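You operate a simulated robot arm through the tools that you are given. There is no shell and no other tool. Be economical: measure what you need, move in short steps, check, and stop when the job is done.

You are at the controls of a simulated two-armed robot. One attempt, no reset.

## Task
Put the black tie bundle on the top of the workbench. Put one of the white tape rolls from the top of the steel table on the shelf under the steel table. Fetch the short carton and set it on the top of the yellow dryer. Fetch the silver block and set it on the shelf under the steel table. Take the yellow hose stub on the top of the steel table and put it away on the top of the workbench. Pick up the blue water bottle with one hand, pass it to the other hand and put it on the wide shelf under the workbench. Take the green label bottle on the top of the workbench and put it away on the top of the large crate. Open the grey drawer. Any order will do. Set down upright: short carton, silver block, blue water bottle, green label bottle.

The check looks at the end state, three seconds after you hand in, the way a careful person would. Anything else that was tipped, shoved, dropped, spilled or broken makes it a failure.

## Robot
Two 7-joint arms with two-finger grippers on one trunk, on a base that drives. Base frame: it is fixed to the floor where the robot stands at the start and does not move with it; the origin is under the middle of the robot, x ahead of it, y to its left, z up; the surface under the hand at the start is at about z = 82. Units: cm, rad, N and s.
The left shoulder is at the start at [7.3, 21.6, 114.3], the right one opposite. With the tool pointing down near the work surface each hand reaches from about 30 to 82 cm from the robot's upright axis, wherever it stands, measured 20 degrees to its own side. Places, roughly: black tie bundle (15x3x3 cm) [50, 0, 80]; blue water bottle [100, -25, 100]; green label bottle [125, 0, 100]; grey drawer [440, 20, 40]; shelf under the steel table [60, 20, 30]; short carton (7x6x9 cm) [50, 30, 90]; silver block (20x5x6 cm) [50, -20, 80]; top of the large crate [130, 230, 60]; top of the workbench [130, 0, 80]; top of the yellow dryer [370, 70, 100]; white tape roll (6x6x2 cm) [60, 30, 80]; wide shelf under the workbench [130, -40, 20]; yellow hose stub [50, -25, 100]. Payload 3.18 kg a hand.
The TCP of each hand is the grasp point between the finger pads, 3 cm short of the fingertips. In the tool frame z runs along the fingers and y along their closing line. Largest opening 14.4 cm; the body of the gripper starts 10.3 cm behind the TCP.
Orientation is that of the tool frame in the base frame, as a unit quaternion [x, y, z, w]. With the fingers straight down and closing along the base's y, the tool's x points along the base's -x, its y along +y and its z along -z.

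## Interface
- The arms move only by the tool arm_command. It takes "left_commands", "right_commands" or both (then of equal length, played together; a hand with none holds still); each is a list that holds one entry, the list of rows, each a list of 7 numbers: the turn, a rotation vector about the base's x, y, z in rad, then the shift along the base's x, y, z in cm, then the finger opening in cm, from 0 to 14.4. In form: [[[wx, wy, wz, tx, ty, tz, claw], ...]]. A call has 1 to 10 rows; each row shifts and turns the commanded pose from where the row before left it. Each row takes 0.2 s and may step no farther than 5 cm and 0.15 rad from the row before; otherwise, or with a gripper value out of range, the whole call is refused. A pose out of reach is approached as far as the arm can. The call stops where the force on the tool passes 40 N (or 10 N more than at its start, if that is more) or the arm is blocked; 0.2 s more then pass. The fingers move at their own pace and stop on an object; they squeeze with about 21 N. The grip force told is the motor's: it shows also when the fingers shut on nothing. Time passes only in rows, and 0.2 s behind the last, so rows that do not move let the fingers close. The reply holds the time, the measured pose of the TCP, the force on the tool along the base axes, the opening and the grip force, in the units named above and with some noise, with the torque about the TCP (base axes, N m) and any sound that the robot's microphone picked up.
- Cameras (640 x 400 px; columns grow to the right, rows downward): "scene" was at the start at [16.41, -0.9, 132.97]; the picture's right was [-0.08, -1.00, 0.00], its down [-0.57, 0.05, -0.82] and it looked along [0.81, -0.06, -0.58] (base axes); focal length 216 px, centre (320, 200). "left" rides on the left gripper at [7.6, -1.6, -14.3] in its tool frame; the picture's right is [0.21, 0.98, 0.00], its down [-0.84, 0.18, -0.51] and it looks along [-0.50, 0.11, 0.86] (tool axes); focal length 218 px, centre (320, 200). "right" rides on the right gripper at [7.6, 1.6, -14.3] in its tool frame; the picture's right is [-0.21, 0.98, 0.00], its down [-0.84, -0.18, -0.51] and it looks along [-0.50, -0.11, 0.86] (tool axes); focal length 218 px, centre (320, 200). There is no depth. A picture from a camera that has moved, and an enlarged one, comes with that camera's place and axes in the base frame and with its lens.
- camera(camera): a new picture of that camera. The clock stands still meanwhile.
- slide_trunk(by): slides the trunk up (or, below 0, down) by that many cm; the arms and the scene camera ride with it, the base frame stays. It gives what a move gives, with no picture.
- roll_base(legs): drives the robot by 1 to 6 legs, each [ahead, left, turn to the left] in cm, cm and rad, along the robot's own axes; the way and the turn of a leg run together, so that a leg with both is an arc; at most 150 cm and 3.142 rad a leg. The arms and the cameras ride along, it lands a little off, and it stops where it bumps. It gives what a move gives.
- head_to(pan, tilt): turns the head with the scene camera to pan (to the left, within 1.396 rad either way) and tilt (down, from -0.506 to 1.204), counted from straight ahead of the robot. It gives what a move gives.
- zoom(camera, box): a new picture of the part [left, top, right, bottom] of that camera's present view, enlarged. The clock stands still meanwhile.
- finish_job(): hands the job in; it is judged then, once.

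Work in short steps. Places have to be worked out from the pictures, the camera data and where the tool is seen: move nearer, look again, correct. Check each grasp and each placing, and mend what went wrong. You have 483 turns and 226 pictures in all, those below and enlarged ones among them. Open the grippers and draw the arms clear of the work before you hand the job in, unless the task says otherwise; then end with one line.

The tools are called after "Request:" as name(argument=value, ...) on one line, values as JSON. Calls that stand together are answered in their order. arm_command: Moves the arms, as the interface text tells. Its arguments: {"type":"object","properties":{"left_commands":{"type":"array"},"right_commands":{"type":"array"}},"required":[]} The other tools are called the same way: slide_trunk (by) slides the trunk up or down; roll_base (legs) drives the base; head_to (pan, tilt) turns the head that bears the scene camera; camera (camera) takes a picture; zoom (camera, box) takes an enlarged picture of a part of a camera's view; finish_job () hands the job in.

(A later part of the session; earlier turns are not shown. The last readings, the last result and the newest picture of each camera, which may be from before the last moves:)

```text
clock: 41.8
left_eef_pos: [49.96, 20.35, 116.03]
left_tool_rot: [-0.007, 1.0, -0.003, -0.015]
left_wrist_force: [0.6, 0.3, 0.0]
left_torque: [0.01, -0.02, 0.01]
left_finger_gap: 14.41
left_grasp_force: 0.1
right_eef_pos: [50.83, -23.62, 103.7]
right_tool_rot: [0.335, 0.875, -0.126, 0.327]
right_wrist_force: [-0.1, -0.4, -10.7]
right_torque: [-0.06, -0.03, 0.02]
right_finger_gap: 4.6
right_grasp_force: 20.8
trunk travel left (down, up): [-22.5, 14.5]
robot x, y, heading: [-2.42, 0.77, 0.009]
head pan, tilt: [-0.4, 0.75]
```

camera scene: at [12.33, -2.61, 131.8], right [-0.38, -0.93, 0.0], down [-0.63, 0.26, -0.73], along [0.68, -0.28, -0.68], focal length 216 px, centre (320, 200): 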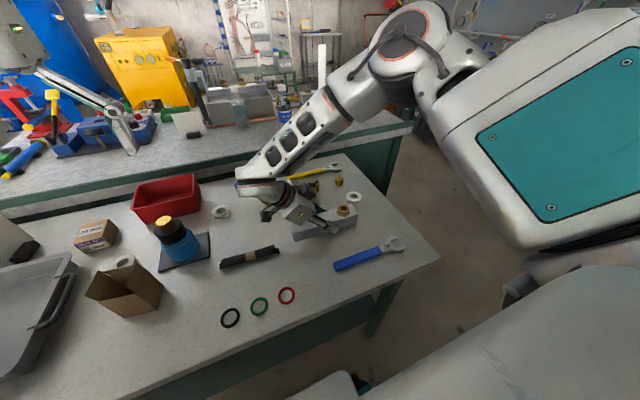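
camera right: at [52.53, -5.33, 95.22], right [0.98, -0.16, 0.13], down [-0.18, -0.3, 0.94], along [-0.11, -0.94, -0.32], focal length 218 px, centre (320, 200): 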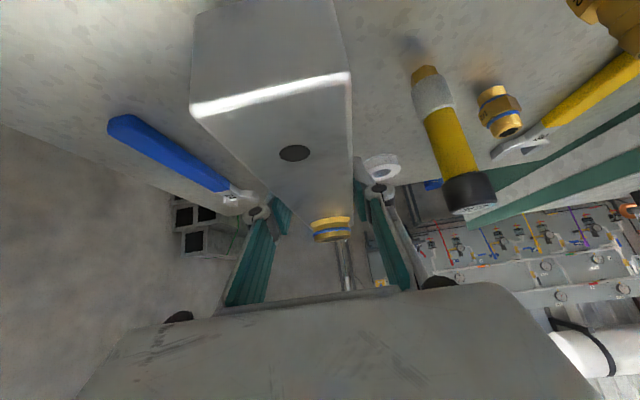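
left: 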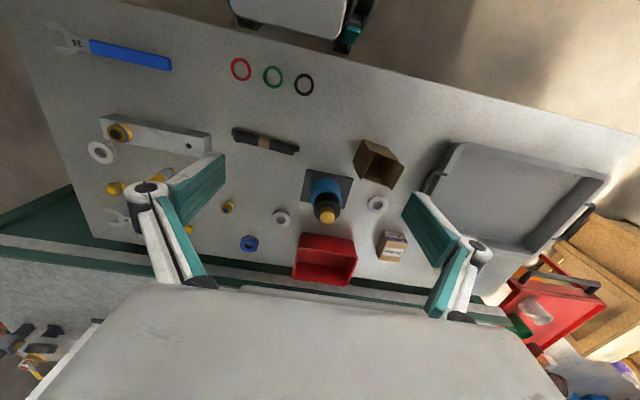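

Continue the yaw by the remaining ≈0.73 rad.

Request:
arm_command(right_commands=[[[0, 0, 0.14, 0, 0, 0, 0], [0, 0, 0.14, 0, 0, 0, 0], [0, 0, 0.14, 0, 0, 0, 0], [0, 0, 0.14, 0, 0, 0, 0], [0, 0, 0.14, 0, 0, 0, 0], [0, 0, 0.02, 0, 0, 0, 0]]])

Request:
roll_base(legs=[[-43, 0, 0]])

Request:
camera(camera="scene")

```text
clock: 43.1
left_eef_pos: [50.1, 20.42, 115.95]
left_tool_rot: [-0.007, 1.0, -0.003, -0.015]
left_wrist_force: [0.6, 0.1, -0.3]
left_torque: [-0.01, 0.02, -0.04]
left_finger_gap: 14.41
left_grasp_force: 0.0
right_eef_pos: [50.94, -23.44, 103.47]
right_tool_rot: [0.004, 0.936, -0.003, 0.351]
right_wrist_force: [-0.2, 0.2, -9.4]
right_torque: [0.0, -0.05, -0.01]
right_finger_gap: 4.57
right_grasp_force: 21.2
trunk travel left (down, up): [-22.5, 14.5]
robot x, y, heading: [-2.71, 0.26, 0.011]
head pan, tilt: [-0.4, 0.75]
```

```text
clock: 45.8
left_eef_pos: [7.21, 19.69, 115.99]
left_tool_rot: [-0.004, 1.0, -0.004, -0.013]
left_wrist_force: [-0.5, -0.2, 0.2]
left_torque: [0.02, -0.02, 0.0]
left_finger_gap: 14.39
left_grasp_force: 0.1
right_eef_pos: [7.64, -24.17, 103.63]
right_tool_rot: [0.008, 0.937, -0.004, 0.35]
right_wrist_force: [-0.4, 0.4, -10.1]
right_torque: [-0.01, -0.08, -0.01]
right_finger_gap: 4.58
right_grasp_force: 20.9
trunk travel left (down, up): [-22.5, 14.5]
robot x, y, heading: [-45.7, 0.32, 0.001]
head pan, tilt: [-0.4, 0.75]
```

```text
200 pictures are left
camera scene: at [-30.37, -3.14, 131.76], right [-0.39, -0.92, 0.0], down [-0.63, 0.26, -0.73], along [0.67, -0.28, -0.68], focal length 216 px, centre (320, 200)
```

scene: 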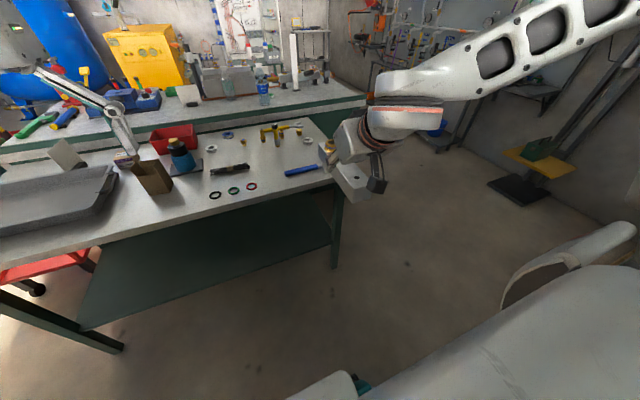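

Block is held level with the fitting on the far end. I lower the trunk.

Request:
slide_trunk(by=-17)

```text
clock: 47.7
left_eef_pos: [7.14, 19.68, 99.13]
left_tool_rot: [-0.005, 1.0, -0.003, -0.013]
left_wrist_force: [0.1, -1.1, -0.1]
left_torque: [-0.02, -0.05, 0.0]
left_finger_gap: 14.4
left_grasp_force: 0.0
right_eef_pos: [7.18, -24.1, 69.57]
right_tool_rot: [0.008, 0.988, -0.006, 0.151]
right_wrist_force: [-0.7, -0.4, -8.9]
right_torque: [0.01, -0.09, 0.02]
right_finger_gap: 4.58
right_grasp_force: 21.5
trunk travel left (down, up): [-5.5, 31.5]
robot x, y, heading: [-45.66, 0.51, 0.005]
head pan, tilt: [-0.4, 0.75]
```

The right hand changed pitch during the slide; I restore the tilt to 0.7 and check.

Request:
arm_command(right_commands=[[[0, -0.13, 0, 0, 0, 0, 0], [0, -0.13, 0, 0, 0, 0, 0], [0, -0.14, 0, 0, 0, 0, 0]]], left_commands=[[[0, 0, 0, 0, 0, 4, 14.4], [0, 0, 0, 0, 0, 4, 14.4], [0, 0, 0, 0, 0, 4, 14.4]]])

Request:
camera(camera="scene")

```text
clock: 48.5
left_eef_pos: [6.14, 18.97, 109.08]
left_tool_rot: [-0.006, 1.0, -0.005, -0.013]
left_wrist_force: [-0.4, 0.9, -0.2]
left_torque: [-0.17, -0.08, 0.02]
left_finger_gap: 14.42
left_grasp_force: 0.1
left hand out of reach, approached as far as the arm can: row 3
right_eef_pos: [13.81, -21.66, 69.25]
right_tool_rot: [0.007, 0.943, -0.006, 0.333]
right_wrist_force: [-0.6, 1.4, -9.1]
right_torque: [-0.03, -0.06, -0.07]
right_finger_gap: 4.56
right_grasp_force: 21.3
right hand out of reach, approached as far as the arm can: row 1, 2, 3
trunk travel left (down, up): [-5.5, 31.5]
robot x, y, heading: [-46.09, 0.71, 0.007]
head pan, tilt: [-0.4, 0.75]
```

```text
199 pictures are left
camera scene: at [-13.57, -2.77, 111.65], right [-0.38, -0.92, 0.0], down [-0.63, 0.26, -0.73], along [0.68, -0.28, -0.68], focal length 216 px, centre (320, 200)
```

scene: 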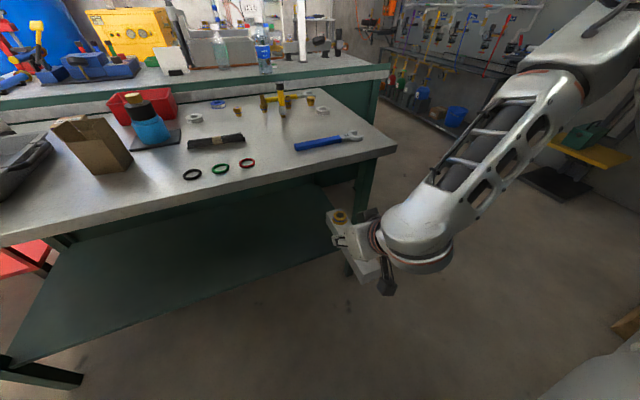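

The arm dislikes being close in; at rel. x≈60 it is fine. I lower the hand now, in front of the shelf.

Request:
arm_command(right_commands=[[[0, -0.03, 0, 0, 0, -4, 0], [0, 0, 0, 0, 0, -4, 0], [0, 0, 0, 0, 0, -4, 0], [0, 0, 0, 0, 0, -4, 0], [0, 0, 0, 0, 0, -4, 0]]])

```text
clock: 49.7
left_eef_pos: [6.35, 18.66, 108.69]
left_tool_rot: [-0.006, 1.0, -0.004, -0.015]
left_wrist_force: [0.6, -0.1, -0.5]
left_torque: [-0.05, 0.03, -0.03]
left_finger_gap: 14.39
left_grasp_force: 0.1
right_eef_pos: [18.86, -14.69, 57.08]
right_tool_rot: [0.009, 0.944, -0.027, 0.328]
right_wrist_force: [-0.2, -0.6, -9.3]
right_torque: [-0.04, -0.08, 0.02]
right_finger_gap: 4.6
right_grasp_force: 20.5
right hand out of reach, approached as far as the arm can: row 1, 2, 3, 4, 5
trunk travel left (down, up): [-5.5, 31.5]
robot x, y, heading: [-45.79, 0.42, 0.002]
head pan, tilt: [-0.4, 0.75]
```

Likely the elbow fold limit; moving forward while lowering should help, still clear of the table edge.

Request:
arm_command(right_commands=[[[0, 0, 0, 2, 0, -3, 0], [0, 0, 0, 2, 0, -3, 0], [0, 0, 0, 2, 0, -3, 0], [0, 0, 0, 2, 0, -3, 0], [0, 0, 0, 1, 0, -3, 0]]])

Request:
camera(camera="scene")

```text
clock: 50.9
left_eef_pos: [6.27, 18.71, 108.74]
left_tool_rot: [-0.005, 1.0, -0.005, -0.015]
left_wrist_force: [-0.1, 0.4, -1.3]
left_torque: [0.01, 0.01, 0.0]
left_finger_gap: 14.44
left_grasp_force: 0.1
right_eef_pos: [28.42, -13.69, 43.18]
right_tool_rot: [0.008, 0.944, -0.026, 0.33]
right_wrist_force: [0.8, -0.3, -9.8]
right_torque: [0.01, -0.06, 0.02]
right_finger_gap: 4.58
right_grasp_force: 21.4
right hand out of reach, approached as far as the arm can: row 1, 3
trunk travel left (down, up): [-5.5, 31.5]
robot x, y, heading: [-46.0, 0.01, -0.001]
head pan, tilt: [-0.4, 0.75]
```

```text
198 pictures are left
camera scene: at [-13.31, -3.07, 111.49], right [-0.39, -0.92, 0.0], down [-0.63, 0.26, -0.73], along [0.67, -0.28, -0.68], focal length 216 px, centre (320, 200)
```

scene: 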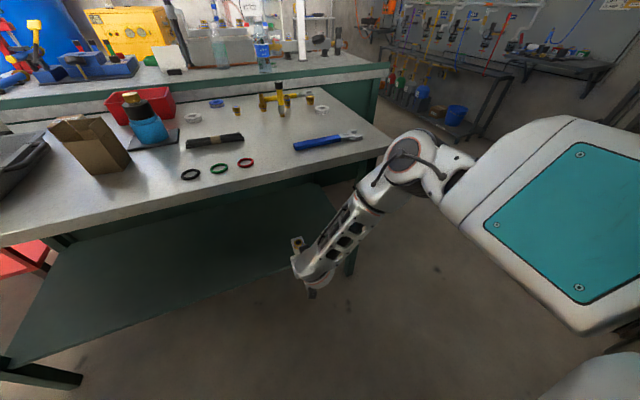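

The hand is in reach now; best to extend the arm under the table (elbow stays back) rather than drive. I advance.

Request:
arm_command(right_commands=[[[0, 0, 0, 4, 0, 0, 0], [0, 0, 0, 4, 0, 0, 0], [0, 0, 0, 4, 0, 0, 0], [0, 0, 0, 4, 0, 0, 0]]])

Request:
camera(camera="scene")

Request:
camera(camera="right")

```text
clock: 51.9
left_eef_pos: [6.19, 18.67, 108.73]
left_tool_rot: [-0.005, 1.0, -0.004, -0.014]
left_wrist_force: [0.3, -1.4, 0.1]
left_torque: [-0.03, 0.0, 0.01]
left_finger_gap: 14.4
left_grasp_force: 0.0
right_eef_pos: [44.27, -13.46, 43.03]
right_tool_rot: [0.007, 0.943, -0.023, 0.332]
right_wrist_force: [0.5, 0.2, -9.9]
right_torque: [0.04, -0.09, -0.03]
right_finger_gap: 4.56
right_grasp_force: 21.2
trunk travel left (down, up): [-5.5, 31.5]
robot x, y, heading: [-45.77, 0.28, 0.004]
head pan, tilt: [-0.4, 0.75]
```

```text
197 pictures are left
camera scene: at [-13.34, -3.04, 111.51], right [-0.39, -0.92, 0.0], down [-0.63, 0.26, -0.73], along [0.67, -0.28, -0.68], focal length 216 px, centre (320, 200)
```

scene: 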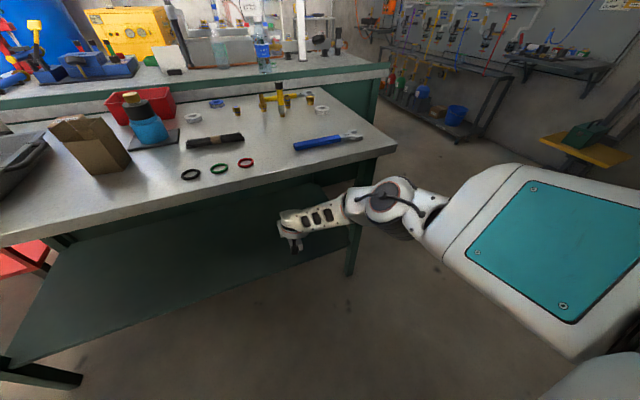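

```text
196 pictures are left
camera right: at [29.54, -11.16, 49.1], right [0.19, 0.98, 0.09], down [0.33, -0.15, 0.93], along [0.92, -0.15, -0.36], focal length 218 px, centre (320, 200)
```

right: 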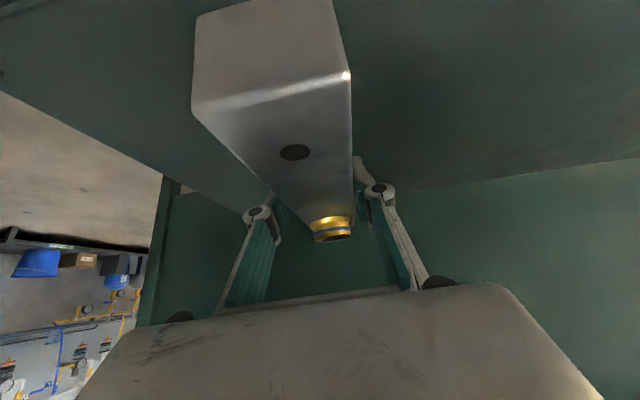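

Deep under the table with the shelf beneath. I correct the small tilt, advance a bit and lower with care.

Request:
arm_command(right_commands=[[[0.038, -0.04, 0.029, 2.5, 0, 0, 0], [0, 0, 0, 2.5, 0, -1, 0], [0, 0, 0, 0, 0, -2, 0], [0, 0, 0, 0, 0, -2, 0], [0, 0, 0, 0, 0, -1, 0]]])

Request:
camera(camera="right")

```text
clock: 53.1
left_eef_pos: [6.32, 18.7, 108.87]
left_tool_rot: [-0.005, 1.0, -0.004, -0.015]
left_wrist_force: [-0.9, 0.2, -0.6]
left_torque: [-0.02, -0.03, 0.03]
left_finger_gap: 14.39
left_grasp_force: 0.1
right_eef_pos: [47.44, -13.69, 41.63]
right_tool_rot: [0.001, 0.936, 0.0, 0.353]
right_wrist_force: [0.2, 0.0, -9.4]
right_torque: [-0.01, -0.08, -0.01]
right_finger_gap: 4.54
right_grasp_force: 20.6
right hand out of reach, approached as far as the arm can: row 2, 3, 4, 5
trunk travel left (down, up): [-5.5, 31.5]
robot x, y, heading: [-46.11, 0.22, 0.006]
head pan, tilt: [-0.4, 0.75]
```

```text
195 pictures are left
camera right: at [32.53, -12.04, 47.24], right [0.16, 0.98, 0.14], down [0.3, -0.18, 0.94], along [0.94, -0.11, -0.32], focal length 218 px, centre (320, 200)
```

right: 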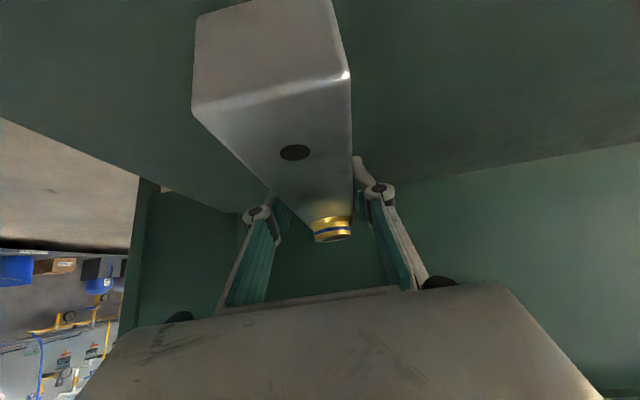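

Arm is at full extension; I drive forward 9 cm to get slack, then lower.

Request:
roll_base(legs=[[9, 0, 0]])

Request:
arm_command(right_commands=[[[0, 0, 0, -2, 0, -1.5, 0], [0, 0, 0, -1, 0, -1.5, 0], [0, 0, 0, -1, 0, -1.5, 0]]])

Request:
camera(camera="scene")

```text
clock: 54.2
left_eef_pos: [15.44, 18.66, 108.77]
left_tool_rot: [-0.004, 1.0, -0.005, -0.014]
left_wrist_force: [0.1, -0.2, 0.0]
left_torque: [0.0, -0.02, -0.02]
left_finger_gap: 14.38
left_grasp_force: 0.1
right_eef_pos: [56.62, -13.69, 41.81]
right_tool_rot: [0.002, 0.936, -0.002, 0.353]
right_wrist_force: [-0.3, 0.0, -9.7]
right_torque: [0.0, -0.03, 0.04]
right_finger_gap: 4.59
right_grasp_force: 20.8
trunk travel left (down, up): [-5.5, 31.5]
robot x, y, heading: [-36.53, 0.33, -0.001]
head pan, tilt: [-0.4, 0.75]
```

```text
clock: 55.0
left_eef_pos: [15.41, 18.67, 108.77]
left_tool_rot: [-0.004, 1.0, -0.004, -0.015]
left_wrist_force: [-0.2, 0.4, -0.5]
left_torque: [-0.01, 0.04, 0.01]
left_finger_gap: 14.39
left_grasp_force: 0.2
right_eef_pos: [52.55, -13.77, 36.89]
right_tool_rot: [0.002, 0.936, -0.001, 0.352]
right_wrist_force: [-0.5, -0.1, -10.2]
right_torque: [-0.02, -0.03, -0.07]
right_finger_gap: 4.59
right_grasp_force: 21.3
trunk travel left (down, up): [-5.5, 31.5]
robot x, y, heading: [-37.28, 0.12, 0.001]
head pan, tilt: [-0.4, 0.75]
```

```text
194 pictures are left
camera scene: at [-4.31, -3.05, 111.5], right [-0.39, -0.92, 0.0], down [-0.63, 0.26, -0.73], along [0.67, -0.28, -0.68], focal length 216 px, centre (320, 200)
```

scene: 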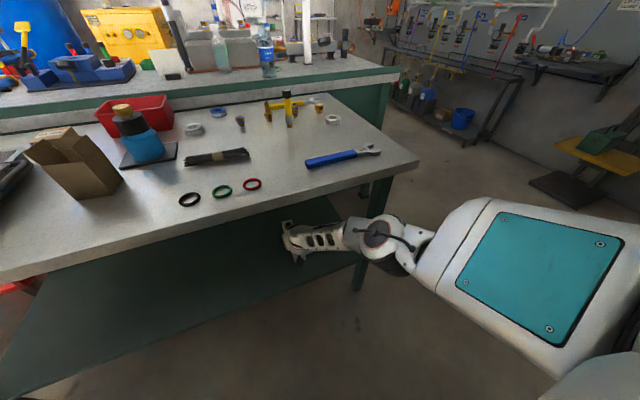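

Good. I lower in small steps until contact.

Request:
arm_command(right_commands=[[[0, 0, 0, 0, 0, -0.7, 0], [0, 0, 0, 0, 0, -0.7, 0], [0, 0, 0, 0, 0, -0.7, 0], [0, 0, 0, 0, 0, -0.5, 0]]])

Request:
camera(camera="right")

```text
clock: 56.0
left_eef_pos: [15.38, 18.75, 108.85]
left_tool_rot: [-0.004, 1.0, -0.005, -0.015]
left_wrist_force: [-0.1, 0.5, 0.0]
left_torque: [0.0, -0.03, 0.02]
left_finger_gap: 14.38
left_grasp_force: 0.0
right_eef_pos: [52.69, -13.83, 35.77]
right_tool_rot: [0.001, 0.936, 0.0, 0.352]
right_wrist_force: [-0.2, -0.1, -9.2]
right_torque: [0.05, -0.06, 0.01]
right_finger_gap: 4.61
right_grasp_force: 21.7
right hand out of reach, approached as far as the arm can: row 3, 4
trunk travel left (down, up): [-5.5, 31.5]
robot x, y, heading: [-36.77, 0.89, 0.006]
head pan, tilt: [-0.4, 0.75]
```

```text
193 pictures are left
camera right: at [37.56, -12.06, 41.3], right [0.16, 0.98, 0.14], down [0.3, -0.18, 0.94], along [0.94, -0.11, -0.32], focal length 218 px, centre (320, 200)
```

right: 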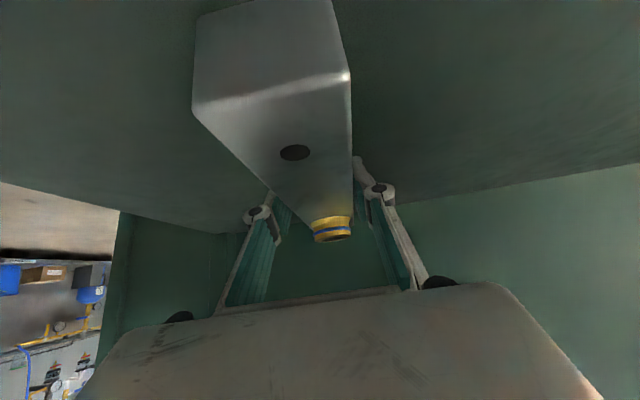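

At the lower reach limit; retract 3 cm in x and continue down.

Request:
arm_command(right_commands=[[[0, 0, 0, -1.5, 0, -0.5, 0], [0, 0, 0, -1.5, 0, -0.5, 0], [0, 0, 0, 0, 0, -0.7, 0], [0, 0, 0, 0, 0, -0.7, 0]]])

```text
clock: 57.0
left_eef_pos: [15.42, 18.56, 108.85]
left_tool_rot: [-0.005, 1.0, -0.004, -0.015]
left_wrist_force: [0.7, -0.3, 0.4]
left_torque: [0.02, 0.02, 0.02]
left_finger_gap: 14.39
left_grasp_force: 0.1
right_eef_pos: [49.58, -13.79, 33.26]
right_tool_rot: [0.001, 0.936, 0.0, 0.353]
right_wrist_force: [0.3, -1.0, -8.8]
right_torque: [0.03, -0.04, -0.01]
right_finger_gap: 4.6
right_grasp_force: 21.3
trunk travel left (down, up): [-5.5, 31.5]
robot x, y, heading: [-36.77, 0.23, 0.003]
head pan, tilt: [-0.4, 0.75]
```

Not yet in contact; continue down.

Request:
arm_command(right_commands=[[[0, 0, 0, 0, 0, -0.6, 0], [0, 0, 0, 0, 0, -0.6, 0], [0, 0, 0, 0, 0, -0.6, 0]]])

```text
clock: 57.8
left_eef_pos: [14.8, 18.87, 109.26]
left_tool_rot: [-0.005, 1.0, -0.005, -0.01]
left_wrist_force: [-0.1, 0.1, -0.2]
left_torque: [-0.01, 0.01, 0.01]
left_finger_gap: 14.39
left_grasp_force: 0.1
right_eef_pos: [49.75, -13.84, 32.97]
right_tool_rot: [0.0, 0.933, 0.001, 0.361]
right_wrist_force: [5.2, 11.7, 27.6]
right_torque: [0.35, -0.11, -0.15]
right_finger_gap: 4.56
right_grasp_force: 21.3
right hand out of reach, approached as far as the arm can: row 3
trunk travel left (down, up): [-5.5, 31.5]
robot x, y, heading: [-36.32, 0.05, 0.009]
head pan, tilt: [-0.4, 0.75]
```

Contact with the shelf (TCP 33). I ease slightly and open the fingers.

Request:
arm_command(right_commands=[[[0, 0, 0, 0, 0, 0.1, 4.6], [0, 0, 0, 0, 0, 0, 6], [0, 0, 0, 0, 0, 0.2, 8], [0, 0, 0, 0, 0, 0, 8.5]]])

Request:
camera(camera="right")

```text
clock: 58.8
left_eef_pos: [15.14, 18.7, 108.97]
left_tool_rot: [-0.004, 1.0, -0.003, -0.013]
left_wrist_force: [-0.3, -0.4, 0.0]
left_torque: [0.02, -0.01, 0.02]
left_finger_gap: 14.39
left_grasp_force: 0.2
right_eef_pos: [49.82, -14.47, 32.91]
right_tool_rot: [0.003, 0.933, -0.002, 0.359]
right_wrist_force: [-8.7, 1.7, 28.6]
right_torque: [0.74, -0.67, -0.29]
right_finger_gap: 4.57
right_grasp_force: 44.7
trunk travel left (down, up): [-5.5, 31.5]
robot x, y, heading: [-36.67, 0.35, 0.002]
head pan, tilt: [-0.4, 0.75]
stopped in row 4 (right hand): the force on the tool passed its limit at 51 N (the readings are from after the stop); the commanded pose is now the measured one
```

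```text
192 pictures are left
camera right: at [34.71, -12.57, 38.34], right [0.16, 0.98, 0.14], down [0.28, -0.18, 0.94], along [0.95, -0.11, -0.31], focal length 218 px, centre (320, 200)
```

right: 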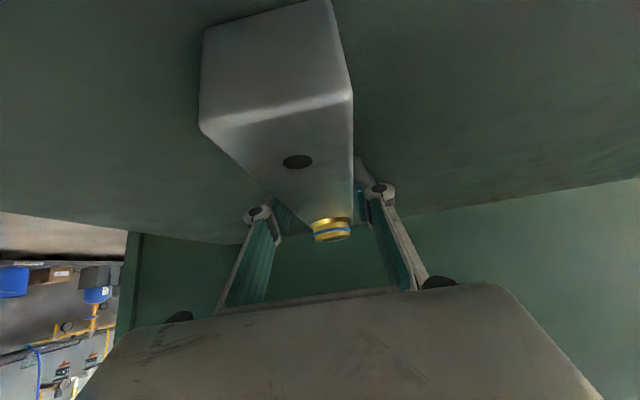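

On a force stop the fingers seem to re-close. I relieve the contact load by rising slightly, then open.

Request:
arm_command(right_commands=[[[0, 0, 0, 0, 0, 0.2, 4], [0, 0, 0, 0, 0, 0.1, 4]]])

```text
clock: 59.4
left_eef_pos: [15.24, 18.76, 109.03]
left_tool_rot: [-0.005, 1.0, -0.004, -0.013]
left_wrist_force: [0.3, -0.1, -0.6]
left_torque: [0.03, 0.04, -0.03]
left_finger_gap: 14.37
left_grasp_force: 0.1
right_eef_pos: [49.76, -14.37, 32.98]
right_tool_rot: [0.002, 0.933, -0.002, 0.359]
right_wrist_force: [8.3, 5.6, 17.4]
right_torque: [0.85, -0.51, -0.15]
right_finger_gap: 4.59
right_grasp_force: 21.6
trunk travel left (down, up): [-5.5, 31.5]
robot x, y, heading: [-36.43, 0.17, 0.003]
head pan, tilt: [-0.4, 0.75]
```

Request:
arm_command(right_commands=[[[0, 0, 0, 0, 0, 0.2, 4], [0, 0, 0, 0, 0, 0.1, 5.2], [0, 0, 0, 0, 0, 0, 6.5]]])

Request:
camera(camera="right")

```text
clock: 60.2
left_eef_pos: [15.19, 18.58, 108.96]
left_tool_rot: [-0.005, 1.0, -0.005, -0.014]
left_wrist_force: [0.1, 0.5, 0.6]
left_torque: [-0.02, 0.04, -0.01]
left_finger_gap: 14.4
left_grasp_force: 0.1
right_eef_pos: [49.52, -14.49, 32.87]
right_tool_rot: [0.002, 0.935, -0.003, 0.355]
right_wrist_force: [-6.2, -3.1, 21.7]
right_torque: [-0.2, -0.17, 0.07]
right_finger_gap: 6.49
right_grasp_force: 10.2
trunk travel left (down, up): [-5.5, 31.5]
robot x, y, heading: [-36.41, 0.29, 0.0]
head pan, tilt: [-0.4, 0.75]
```

```text
191 pictures are left
camera right: at [34.41, -12.81, 38.41], right [0.16, 0.98, 0.13], down [0.29, -0.18, 0.94], along [0.94, -0.11, -0.31], focal length 218 px, centre (320, 200)
```

right: 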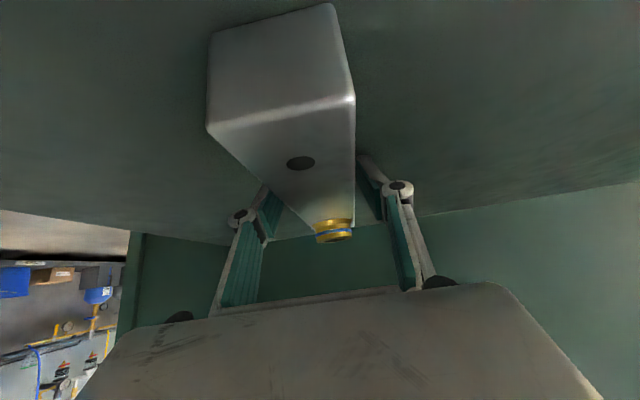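

Fingers are open and the block stands on the shelf. I retreat back along the tool axis.

Request:
arm_command(right_commands=[[[0, 0, 0, 0, 0, 0.5, 8], [0, 0, 0, -1, 0, 1.2, 9], [0, 0, 0, -2, 0, 2.4, 9], [0, 0, 0, -2.5, 0, 3, 9], [0, 0, 0, -2.5, 0, 3, 9]]])

Request:
camera(camera="right")

```text
clock: 61.4
left_eef_pos: [15.34, 18.59, 108.83]
left_tool_rot: [-0.005, 1.0, -0.004, -0.016]
left_wrist_force: [-0.5, 0.2, 1.0]
left_torque: [-0.01, 0.03, 0.01]
left_finger_gap: 14.43
left_grasp_force: 0.0
right_eef_pos: [43.56, -14.7, 40.72]
right_tool_rot: [0.003, 0.936, -0.006, 0.351]
right_wrist_force: [0.2, -0.3, 0.6]
right_torque: [-0.01, -0.04, -0.01]
right_finger_gap: 9.0
right_grasp_force: 0.1
right hand out of reach, approached as far as the arm can: row 5
trunk travel left (down, up): [-5.5, 31.5]
robot x, y, heading: [-36.51, 0.27, 0.001]
head pan, tilt: [-0.4, 0.75]
```

```text
190 pictures are left
camera right: at [28.49, -12.86, 46.3], right [0.17, 0.98, 0.13], down [0.3, -0.18, 0.94], along [0.94, -0.12, -0.32], focal length 218 px, centre (320, 200)
```

right: 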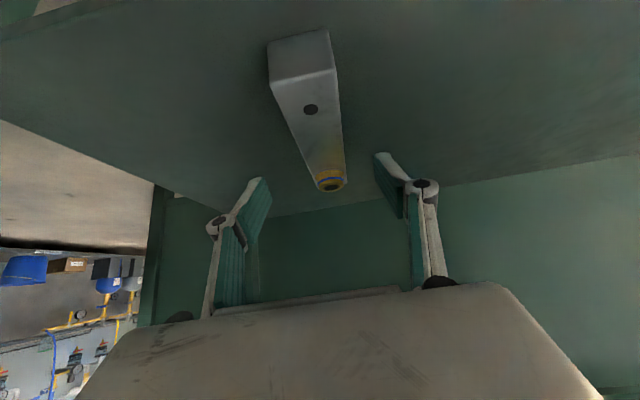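

Block stands on the shelf. Now I back off and withdraw the hand.

Request:
roll_base(legs=[[-10, 0, 0]])

Request:
arm_command(right_commands=[[[0, 0, 0, -3, 0, 2, 9], [0, 0, 0, -3, 0, 2, 9], [0, 0, 0, -2, 0, 2, 9], [0, 0, 0, -2, 0, 3, 9], [0, 0, 0, -2, -1, 3, 9], [0, 0, 0, -1, -1, 3, 9]]])

```text
clock: 62.5
left_eef_pos: [5.49, 18.67, 108.91]
left_tool_rot: [-0.005, 1.0, -0.005, -0.014]
left_wrist_force: [-0.1, -0.5, 0.5]
left_torque: [0.01, 0.0, 0.02]
left_finger_gap: 14.43
left_grasp_force: 0.1
right_eef_pos: [33.8, -14.64, 40.9]
right_tool_rot: [0.004, 0.936, -0.005, 0.351]
right_wrist_force: [0.4, -0.1, 0.7]
right_torque: [0.02, -0.01, -0.02]
right_finger_gap: 9.01
right_grasp_force: 0.0
trunk travel left (down, up): [-5.5, 31.5]
robot x, y, heading: [-46.33, 0.07, 0.002]
head pan, tilt: [-0.4, 0.75]
```

```text
clock: 63.9
left_eef_pos: [5.44, 18.68, 108.81]
left_tool_rot: [-0.005, 1.0, -0.005, -0.015]
left_wrist_force: [-0.9, 1.1, 0.7]
left_torque: [-0.03, 0.01, 0.01]
left_finger_gap: 14.41
left_grasp_force: 0.1
right_eef_pos: [32.71, -14.58, 41.43]
right_tool_rot: [0.004, 0.938, -0.007, 0.347]
right_wrist_force: [1.1, 0.5, 0.1]
right_torque: [-0.02, 0.01, 0.01]
right_finger_gap: 9.01
right_grasp_force: 0.0
right hand out of reach, approached as far as the arm can: row 1, 2, 3, 4, 5, 6
trunk travel left (down, up): [-5.5, 31.5]
robot x, y, heading: [-46.13, 0.3, 0.004]
head pan, tilt: [-0.4, 0.75]
```

At a wrist limit; I let the tool turn more downward while withdrawing.

Request:
arm_command(right_commands=[[[0, 0.1, 0, -2, 0, 1, 9], [0, 0.1, 0, -2, 0, 1, 9], [0, 0.1, 0, -2, 0, 1, 9], [0, 0.1, 0, -2, 0, 2, 9], [0, 0.1, 0, -2, 0, 2, 9]]])

```text
clock: 65.1
left_eef_pos: [5.46, 18.65, 108.98]
left_tool_rot: [-0.004, 1.0, -0.005, -0.014]
left_wrist_force: [-0.5, 0.4, 0.5]
left_torque: [0.04, 0.01, 0.0]
left_finger_gap: 14.41
left_grasp_force: 0.1
right_eef_pos: [23.01, -14.59, 48.79]
right_tool_rot: [0.001, 0.994, -0.005, 0.109]
right_wrist_force: [0.0, 0.1, 0.5]
right_torque: [0.04, 0.02, 0.0]
right_finger_gap: 9.0
right_grasp_force: 0.1
trunk travel left (down, up): [-5.5, 31.5]
robot x, y, heading: [-46.32, 0.21, 0.003]
head pan, tilt: [-0.4, 0.75]
```

Free again. Straighten the tool and rise in front of the table.

Request:
arm_command(right_commands=[[[0, 0.1, 0, -1, -0.5, 4, 9], [0, 0.1, 0, -1, -0.5, 4, 9], [0, 0, 0, -1, -0.5, 4, 9], [0, 0, 0, -1, -0.5, 4, 9], [0, 0, 0, -1, -0.5, 4, 9], [0, 0, 0, 0, -0.5, 4, 9]]])

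Request:
slide_trunk(by=17)

```text
clock: 66.5
left_eef_pos: [5.53, 18.62, 108.96]
left_tool_rot: [-0.004, 1.0, -0.005, -0.013]
left_wrist_force: [-0.6, 0.4, -0.6]
left_torque: [0.03, -0.03, -0.06]
left_finger_gap: 14.38
left_grasp_force: 0.1
right_eef_pos: [17.77, -17.59, 72.9]
right_tool_rot: [0.001, 1.0, -0.005, 0.009]
right_wrist_force: [0.0, -0.2, 0.3]
right_torque: [-0.01, -0.02, 0.05]
right_finger_gap: 9.0
right_grasp_force: 0.0
trunk travel left (down, up): [-5.5, 31.5]
robot x, y, heading: [-46.37, 0.33, 0.004]
head pan, tilt: [-0.4, 0.75]
```

```text
clock: 68.5
left_eef_pos: [-3.23, 18.59, 135.38]
left_tool_rot: [-0.005, 0.994, -0.004, 0.107]
left_wrist_force: [0.1, -0.1, -0.7]
left_torque: [0.03, 0.03, -0.02]
left_finger_gap: 14.42
left_grasp_force: 0.0
right_eef_pos: [17.89, -17.56, 89.44]
right_tool_rot: [0.001, 1.0, -0.006, 0.009]
right_wrist_force: [0.4, -0.4, -0.2]
right_torque: [-0.02, 0.04, 0.01]
right_finger_gap: 8.99
right_grasp_force: 0.0
trunk travel left (down, up): [-22.5, 14.5]
robot x, y, heading: [-46.38, 0.37, 0.006]
head pan, tilt: [-0.4, 0.75]
```

I raise the right hand and re-level the left, then drive back to the table.

Request:
arm_command(right_commands=[[[0, 0, 0, 0, -2, 4, 9], [0, 0, 0, 0, -2, 4, 9], [0, 0, 0, -1, -2, 4, 9], [0, 0, 0, -1, -2, 2, 9], [0, 0, 0, -1, -2, 0, 9]]], left_commands=[[[0, 0.07, 0, 1, 1, -4, 14.4], [0, 0.07, 0, 1, 1, -4, 14.4], [0, 0.07, 0, 1, 1, -4, 14.4], [0, 0, 0, 1, 1, -4, 14.4], [0, 0, 0, 1, 1, -4, 14.4]]])

Request:
roll_base(legs=[[40, 0, 0]])

Request:
head_to(pan=-0.2, tilt=0.8)

Request:
camera(camera="scene")

Request:
camera(camera="right")

```text
clock: 69.7
left_eef_pos: [1.56, 23.68, 115.15]
left_tool_rot: [-0.006, 1.0, -0.005, 0.004]
left_wrist_force: [0.3, -0.8, 0.3]
left_torque: [0.0, 0.01, 0.03]
left_finger_gap: 14.4
left_grasp_force: 0.1
right_eef_pos: [14.99, -27.62, 103.66]
right_tool_rot: [0.001, 1.0, -0.005, 0.01]
right_wrist_force: [-0.7, 0.0, -0.7]
right_torque: [-0.03, 0.02, 0.02]
right_finger_gap: 9.0
right_grasp_force: 0.1
trunk travel left (down, up): [-22.5, 14.5]
robot x, y, heading: [-46.58, 0.29, 0.006]
head pan, tilt: [-0.4, 0.75]
```

```text
clock: 72.2
left_eef_pos: [42.02, 24.12, 115.36]
left_tool_rot: [-0.007, 1.0, -0.005, 0.003]
left_wrist_force: [-0.1, 0.6, -0.5]
left_torque: [0.04, -0.03, -0.02]
left_finger_gap: 14.4
left_grasp_force: 0.0
right_eef_pos: [55.64, -27.2, 103.56]
right_tool_rot: [-0.001, 1.0, -0.005, 0.009]
right_wrist_force: [0.4, 0.4, 0.0]
right_torque: [-0.04, 0.02, 0.0]
right_finger_gap: 9.0
right_grasp_force: 0.1
trunk travel left (down, up): [-22.5, 14.5]
robot x, y, heading: [-5.61, 0.42, 0.005]
head pan, tilt: [-0.4, 0.75]
```

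```text
clock: 72.9
left_eef_pos: [41.99, 24.11, 115.49]
left_tool_rot: [-0.007, 1.0, -0.004, 0.003]
left_wrist_force: [0.0, 0.3, -0.6]
left_torque: [0.0, 0.01, 0.01]
left_finger_gap: 14.4
left_grasp_force: 0.1
right_eef_pos: [55.62, -27.27, 103.62]
right_tool_rot: [-0.001, 1.0, -0.005, 0.01]
right_wrist_force: [0.2, -0.5, 0.1]
right_torque: [-0.05, -0.04, 0.01]
right_finger_gap: 8.99
right_grasp_force: 0.1
trunk travel left (down, up): [-22.5, 14.5]
robot x, y, heading: [-5.36, 0.53, 0.002]
head pan, tilt: [-0.201, 0.799]
```

```text
189 pictures are left
camera scene: at [9.74, -1.29, 131.38], right [-0.19, -0.98, 0.0], down [-0.7, 0.14, -0.7], along [0.68, -0.14, -0.72], focal length 216 px, centre (320, 200)
```

scene: 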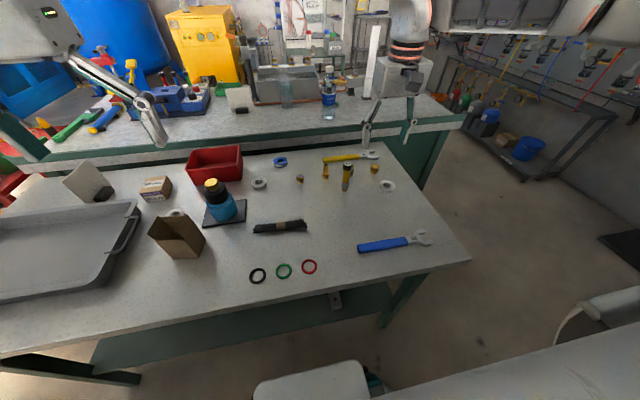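

```text
188 pictures are left
camera right: at [47.79, -25.43, 117.64], right [0.21, 0.98, -0.01], down [0.83, -0.17, 0.53], along [0.51, -0.11, -0.85], focal length 218 px, centre (320, 200)
```

right: 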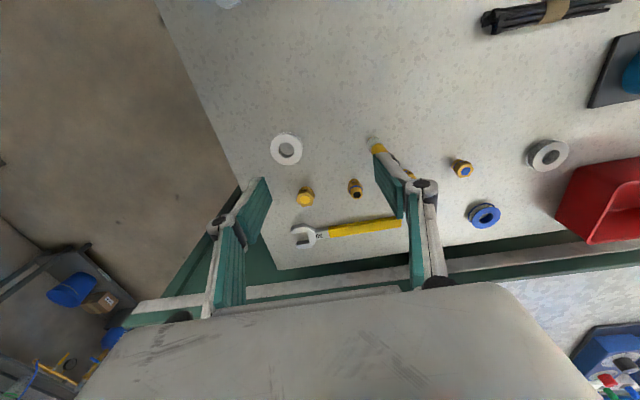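

The block's end is visible on the shelf. Next the right tape roll at about (57.7,−33.2): I tilt the right hand forward 0.7 and position above it.

Request:
arm_command(right_commands=[[[0, -0.14, 0, 0, -1.2, -1, 9], [0, -0.14, 0, 0, -1.2, -1, 9], [0, -0.14, 0, 0, -1.2, -1, 9], [0, -0.14, 0, 0, -1.2, -1, 9], [0, -0.14, 0, 0.7, -1.1, -1, 9], [0, 0, 0, 0, 0, -3, 9], [0, 0, 0, 0, 0, -3, 9]]])

Request:
camera(camera="right")

```text
clock: 74.5
left_eef_pos: [42.01, 24.08, 115.41]
left_tool_rot: [-0.007, 1.0, -0.005, 0.004]
left_wrist_force: [-0.6, -0.4, -0.7]
left_torque: [-0.01, 0.0, -0.01]
left_finger_gap: 14.38
left_grasp_force: 0.1
right_eef_pos: [56.26, -33.19, 92.5]
right_tool_rot: [0.002, 0.936, -0.006, 0.353]
right_wrist_force: [0.2, -1.1, -0.2]
right_torque: [0.0, 0.04, 0.02]
right_finger_gap: 9.0
right_grasp_force: 0.0
trunk travel left (down, up): [-22.5, 14.5]
robot x, y, heading: [-5.72, 0.46, 0.004]
head pan, tilt: [-0.201, 0.799]
```

```text
187 pictures are left
camera right: at [41.22, -31.47, 98.06], right [0.16, 0.98, 0.13], down [0.3, -0.17, 0.94], along [0.94, -0.11, -0.32], focal length 218 px, centre (320, 200)
```

right: 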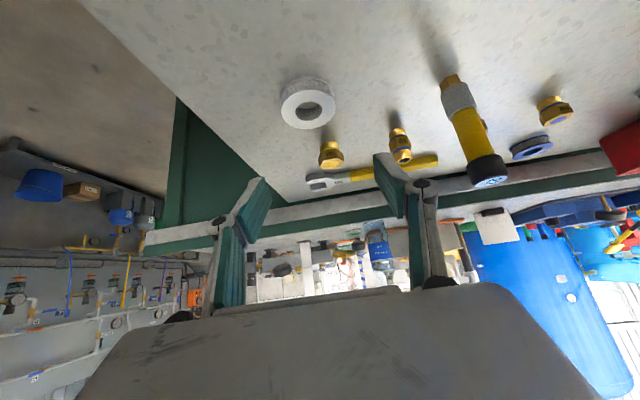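

Roll at ≈(57.2,−33.2). Descend to z≈85.4 and close.

Request:
arm_command(right_commands=[[[0, 0, 0, -0.2, 0, -2.5, 9], [0, 0, 0, 0, 0, -2.5, 9], [0, 0, 0, 0, 0, -1.5, 9], [0, 0, 0, 0, 0, -0.5, 9]]])

Request:
camera(camera="right")

```text
clock: 75.5
left_eef_pos: [42.0, 24.13, 115.38]
left_tool_rot: [-0.007, 1.0, -0.005, 0.004]
left_wrist_force: [-0.1, 0.4, 0.5]
left_torque: [0.0, -0.02, 0.01]
left_finger_gap: 14.4
left_grasp_force: 0.1
right_eef_pos: [56.16, -32.95, 85.65]
right_tool_rot: [0.001, 0.936, -0.006, 0.353]
right_wrist_force: [-0.2, 1.2, -0.4]
right_torque: [-0.03, -0.02, -0.03]
right_finger_gap: 8.98
right_grasp_force: 0.1
trunk travel left (down, up): [-22.5, 14.5]
robot x, y, heading: [-5.81, 0.25, 0.009]
head pan, tilt: [-0.201, 0.799]
```

```text
186 pictures are left
camera right: at [41.03, -31.24, 91.11], right [0.16, 0.98, 0.13], down [0.3, -0.17, 0.94], along [0.94, -0.11, -0.32], focal length 218 px, centre (320, 200)
```

right: 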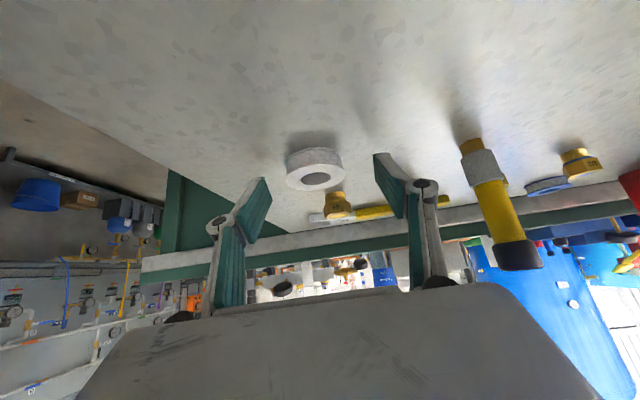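

Aligned. Lower a touch and close.

Request:
arm_command(right_commands=[[[0, 0, 0, 0.2, -0.3, -0.3, 9], [0, 0, 0, 0, 0, 0, 5], [0, 0, 0, 0, 0, 0, 0], [0, 0, 0, 0, 0, 0, 0]]])

Request:
camera(camera="right")

```text
clock: 76.5
left_eef_pos: [42.02, 24.08, 115.51]
left_tool_rot: [-0.007, 1.0, -0.005, 0.004]
left_wrist_force: [0.2, 0.4, 0.4]
left_torque: [0.05, 0.02, 0.01]
left_finger_gap: 14.37
left_grasp_force: 0.0
right_eef_pos: [56.46, -33.24, 85.29]
right_tool_rot: [0.002, 0.936, -0.006, 0.353]
right_wrist_force: [-0.8, -0.6, -0.1]
right_torque: [0.02, -0.04, 0.02]
right_finger_gap: 5.01
right_grasp_force: 20.9
trunk travel left (down, up): [-22.5, 14.5]
robot x, y, heading: [-5.78, 0.22, 0.006]
head pan, tilt: [-0.201, 0.799]
```

```text
185 pictures are left
camera right: at [41.31, -31.51, 90.83], right [0.16, 0.98, 0.13], down [0.3, -0.17, 0.94], along [0.94, -0.11, -0.32], focal length 218 px, centre (320, 200)
```

right: 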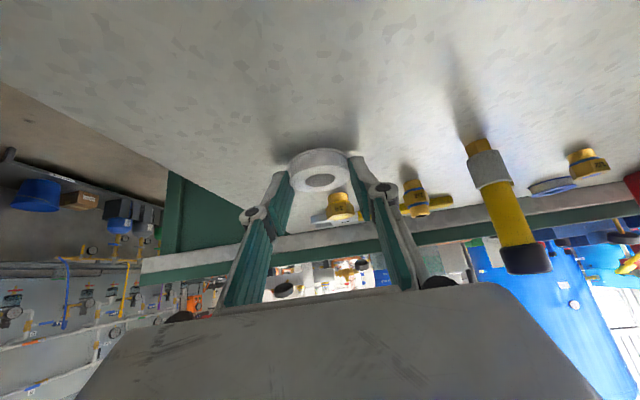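

Gap 5.0 matches the roll's diameter. Lift.

Request:
arm_command(right_commands=[[[0, 0, 0, 0, 0, 1, 0], [0, 0, 0, 0, 0, 3, 0], [0, 0, 0, 0, 0, 4, 0], [0, 0, 0, 0, 2, 4, 0], [0, 0, 0, 0, 2, 4, 0], [0, 0, 0, 0, 0, 0, 0]]])

Request:
camera(camera="right")

```text
clock: 77.9
left_eef_pos: [42.12, 24.01, 115.47]
left_tool_rot: [-0.007, 1.0, -0.005, 0.004]
left_wrist_force: [-0.2, -0.2, 0.0]
left_torque: [0.02, -0.01, -0.02]
left_finger_gap: 14.4
left_grasp_force: 0.1
right_eef_pos: [56.22, -29.63, 101.49]
right_tool_rot: [0.002, 0.936, -0.006, 0.352]
right_wrist_force: [-0.1, -0.3, -0.6]
right_torque: [-0.03, 0.03, 0.01]
right_finger_gap: 5.03
right_grasp_force: 20.9
trunk travel left (down, up): [-22.5, 14.5]
robot x, y, heading: [-5.89, 0.69, 0.008]
head pan, tilt: [-0.201, 0.799]
```

```text
184 pictures are left
camera right: at [41.25, -27.75, 107.04], right [0.16, 0.98, 0.13], down [0.3, -0.17, 0.94], along [0.94, -0.11, -0.32], focal length 218 px, centre (320, 200)
```

right: 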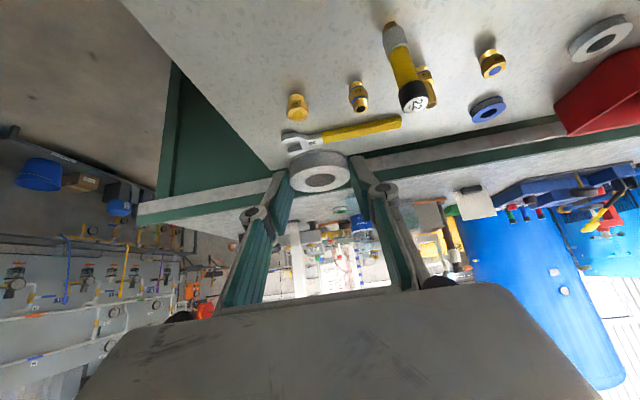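

Roll held. I make the tool vertical again, back off and lower the trunk.

Request:
arm_command(right_commands=[[[0, 0.14, 0, 0, 1, 0, 0], [0, 0.14, 0, 0, 1, 0, 0], [0, 0.14, 0, 0, 1, 0, 0], [0, 0.14, 0, 0, 1, 0, 0], [0, 0.14, 0, 0, 1, 0, 0]]])

Request:
roll_base(legs=[[-40, 0, 0]])

Request:
slide_trunk(by=-18)

```text
clock: 79.1
left_eef_pos: [41.92, 24.17, 115.29]
left_tool_rot: [-0.007, 1.0, -0.004, 0.003]
left_wrist_force: [0.4, -0.5, -0.3]
left_torque: [-0.03, 0.02, -0.01]
left_finger_gap: 14.41
left_grasp_force: 0.0
right_eef_pos: [56.33, -24.43, 101.57]
right_tool_rot: [0.0, 1.0, -0.005, 0.008]
right_wrist_force: [-0.3, 0.0, 0.3]
right_torque: [-0.01, 0.01, -0.03]
right_finger_gap: 5.03
right_grasp_force: 21.4
trunk travel left (down, up): [-22.5, 14.5]
robot x, y, heading: [-5.64, 0.57, 0.006]
head pan, tilt: [-0.201, 0.799]
```

```text
clock: 81.6
left_eef_pos: [1.95, 23.91, 115.56]
left_tool_rot: [-0.008, 1.0, -0.004, 0.003]
left_wrist_force: [-0.3, -0.2, -0.2]
left_torque: [0.0, -0.02, -0.02]
left_finger_gap: 14.4
left_grasp_force: 0.1
right_eef_pos: [16.4, -24.72, 101.49]
right_tool_rot: [-0.001, 1.0, -0.005, 0.01]
right_wrist_force: [-0.2, -0.3, -0.5]
right_torque: [-0.02, 0.0, 0.01]
right_finger_gap: 5.02
right_grasp_force: 21.3
trunk travel left (down, up): [-22.5, 14.5]
robot x, y, heading: [-45.51, -0.22, 0.01]
head pan, tilt: [-0.201, 0.799]
```

```text
clock: 83.6
left_eef_pos: [1.91, 24.03, 97.67]
left_tool_rot: [-0.008, 1.0, -0.004, 0.006]
left_wrist_force: [-0.4, -0.6, -0.3]
left_torque: [-0.02, -0.02, -0.01]
left_finger_gap: 14.41
left_grasp_force: 0.1
right_eef_pos: [16.49, -24.65, 83.63]
right_tool_rot: [-0.001, 1.0, -0.005, 0.012]
right_wrist_force: [0.0, -0.4, 0.2]
right_torque: [-0.02, -0.04, 0.0]
right_finger_gap: 4.99
right_grasp_force: 21.2
trunk travel left (down, up): [-4.5, 32.5]
robot x, y, heading: [-45.89, 0.2, 0.01]
head pan, tilt: [-0.201, 0.799]
```

Clean slide. Lower the hand in front of the table, shifting to y≈0.

Request:
arm_command(right_commands=[[[0, 0, 0, 0, 2.5, -4, 0], [0, 0, 0, 0, 2.5, -4, 0], [0, 0, 0, 0, 2.5, -4, 0], [0, 0, 0, 0.5, 2.5, -4, 0], [0, 0, 0, 0.5, 2.5, -4, 0], [0, 0, 0, 0.5, 2.5, -4, 0], [0, 0, 0, 0.5, 2.5, -4, 0], [0, 0, 0, 0.5, 2.5, -4, 0], [0, 0, 0, 0.5, 2.5, -4, 0]]])

```text
clock: 85.6
left_eef_pos: [2.14, 23.98, 97.28]
left_tool_rot: [-0.008, 1.0, -0.004, 0.003]
left_wrist_force: [0.2, -0.5, 0.6]
left_torque: [0.02, -0.02, -0.01]
left_finger_gap: 14.41
left_grasp_force: 0.1
right_eef_pos: [19.57, -1.93, 47.41]
right_tool_rot: [-0.001, 1.0, -0.006, 0.009]
right_wrist_force: [0.1, -1.1, 0.1]
right_torque: [0.01, -0.02, -0.02]
right_finger_gap: 5.01
right_grasp_force: 20.9
trunk travel left (down, up): [-4.5, 32.5]
robot x, y, heading: [-46.06, 0.31, 0.006]
head pan, tilt: [-0.201, 0.799]
```

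Now tilt forward while advancing under the table.

Request:
arm_command(right_commands=[[[0, -0.1, 0, 3, 0.3, -0.5, 0], [0, -0.1, 0, 3, 0.3, -0.5, 0], [0, -0.1, 0, 3, 0.3, -0.5, 0], [0, -0.1, 0, 3, 0.3, -0.5, 0], [0, -0.1, 0, 3, 0.3, -0.5, 0], [0, -0.1, 0, 3, 0.3, -0.5, 0], [0, -0.1, 0, 3, 0.2, -0.5, 0], [0, 0, 0, 1.5, 0, -0.5, 0]]])

Request:
camera(camera="right")

```text
clock: 87.4
left_eef_pos: [1.94, 23.9, 97.48]
left_tool_rot: [-0.008, 1.0, -0.005, 0.003]
left_wrist_force: [-0.3, -0.2, 0.9]
left_torque: [-0.01, -0.02, 0.0]
left_finger_gap: 14.4
left_grasp_force: 0.1
right_eef_pos: [42.02, -0.12, 43.37]
right_tool_rot: [0.0, 0.935, -0.006, 0.353]
right_wrist_force: [0.1, 0.5, 0.0]
right_torque: [0.0, 0.01, 0.0]
right_finger_gap: 5.03
right_grasp_force: 21.3
trunk travel left (down, up): [-4.5, 32.5]
robot x, y, heading: [-45.86, 0.13, 0.01]
head pan, tilt: [-0.201, 0.799]
```

```text
183 pictures are left
camera right: at [26.98, 1.72, 48.94], right [0.16, 0.98, 0.13], down [0.3, -0.17, 0.94], along [0.94, -0.11, -0.32], focal length 218 px, centre (320, 200)
```

right: 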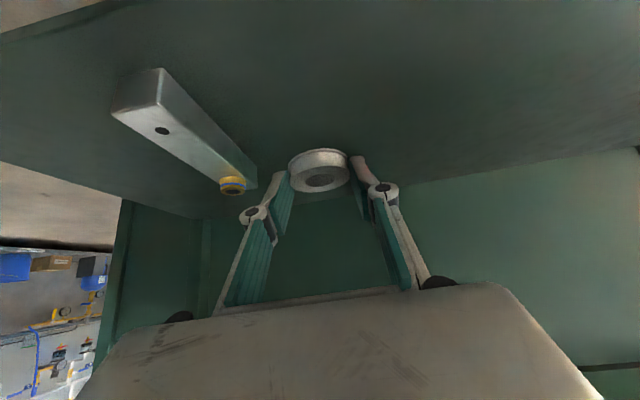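

The block and shelf are visible. Drive forward 5 cm then lower to the shelf.

Request:
roll_base(legs=[[6, 0, 0]])

Request:
arm_command(right_commands=[[[0, 0, 0, 0, 1, -2, 0], [0, 0, 0, 0, 1, -2, 0], [0, 0, 0, 0, 0, -2, 0], [0, 0, 0, 0, 0, -2, 0], [0, 0, 0, 0, 0, -1, 0]]])

```text
clock: 88.4
left_eef_pos: [8.01, 23.89, 97.45]
left_tool_rot: [-0.008, 1.0, -0.004, 0.003]
left_wrist_force: [0.7, 0.0, -0.3]
left_torque: [0.0, 0.04, 0.0]
left_finger_gap: 14.4
left_grasp_force: 0.1
right_eef_pos: [48.07, -0.01, 43.37]
right_tool_rot: [0.001, 0.936, -0.006, 0.351]
right_wrist_force: [0.0, 0.4, -0.5]
right_torque: [0.0, 0.0, 0.0]
right_finger_gap: 4.99
right_grasp_force: 20.6
trunk travel left (down, up): [-4.5, 32.5]
robot x, y, heading: [-39.81, 0.65, 0.009]
head pan, tilt: [-0.201, 0.799]
```

```text
clock: 89.6
left_eef_pos: [7.97, 24.0, 97.39]
left_tool_rot: [-0.008, 1.0, -0.004, 0.004]
left_wrist_force: [-0.2, -1.0, 0.7]
left_torque: [0.0, 0.03, 0.01]
left_finger_gap: 14.42
left_grasp_force: 0.2
right_eef_pos: [46.25, -0.13, 37.49]
right_tool_rot: [-0.001, 0.936, -0.004, 0.351]
right_wrist_force: [-0.2, 0.2, 0.2]
right_torque: [0.01, 0.02, -0.01]
right_finger_gap: 4.99
right_grasp_force: 20.8
right hand out of reach, approached as far as the arm can: row 2, 3, 4, 5
trunk travel left (down, up): [-4.5, 32.5]
robot x, y, heading: [-39.61, 0.23, 0.008]
head pan, tilt: [-0.201, 0.799]
```

Need more slack: drive 6 cm more and lower while retracting.

Request:
roll_base(legs=[[6, 0, 0]])

Request:
arm_command(right_commands=[[[0, 0, 0, -2, 0, -1, 0], [0, 0, 0, -2, 0, -1, 0], [0, 0, 0, -1, 0, -1, 0], [0, 0, 0, 0, 0, -0.5, 0]]])

Request:
camera(camera="right")

```text
clock: 90.5
left_eef_pos: [13.88, 23.98, 97.3]
left_tool_rot: [-0.009, 1.0, -0.004, 0.004]
left_wrist_force: [0.5, -0.1, 0.7]
left_torque: [0.01, 0.0, 0.04]
left_finger_gap: 14.42
left_grasp_force: 0.1
right_eef_pos: [52.17, -0.07, 37.36]
right_tool_rot: [0.001, 0.936, -0.006, 0.352]
right_wrist_force: [0.0, -0.2, -0.4]
right_torque: [0.03, -0.03, -0.04]
right_finger_gap: 4.99
right_grasp_force: 21.3
trunk travel left (down, up): [-4.5, 32.5]
robot x, y, heading: [-33.43, -0.02, 0.011]
head pan, tilt: [-0.201, 0.799]
```

```text
clock: 91.5
left_eef_pos: [13.86, 24.08, 97.41]
left_tool_rot: [-0.009, 1.0, -0.004, 0.003]
left_wrist_force: [0.4, 0.6, 0.3]
left_torque: [-0.01, -0.03, -0.04]
left_finger_gap: 14.38
left_grasp_force: 0.0
right_eef_pos: [47.12, -0.03, 33.78]
right_tool_rot: [0.0, 0.936, -0.006, 0.351]
right_wrist_force: [-0.4, 0.0, -0.3]
right_torque: [-0.03, -0.03, -0.03]
right_finger_gap: 4.98
right_grasp_force: 20.9
trunk travel left (down, up): [-4.5, 32.5]
robot x, y, heading: [-33.85, 0.63, 0.007]
head pan, tilt: [-0.201, 0.799]
```

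```text
182 pictures are left
camera right: at [32.09, 1.68, 39.43], right [0.16, 0.98, 0.13], down [0.3, -0.17, 0.94], along [0.94, -0.11, -0.32], focal length 218 px, centre (320, 200)
```

right: 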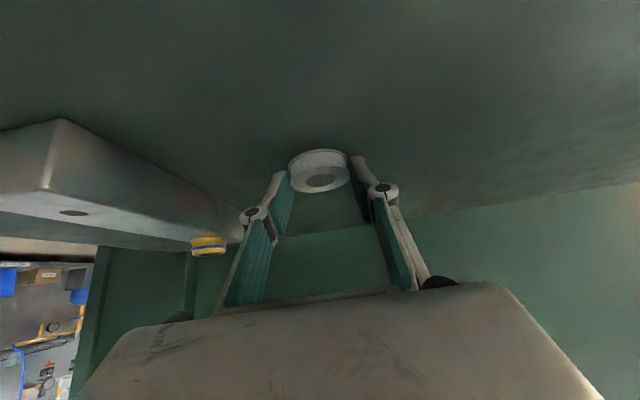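

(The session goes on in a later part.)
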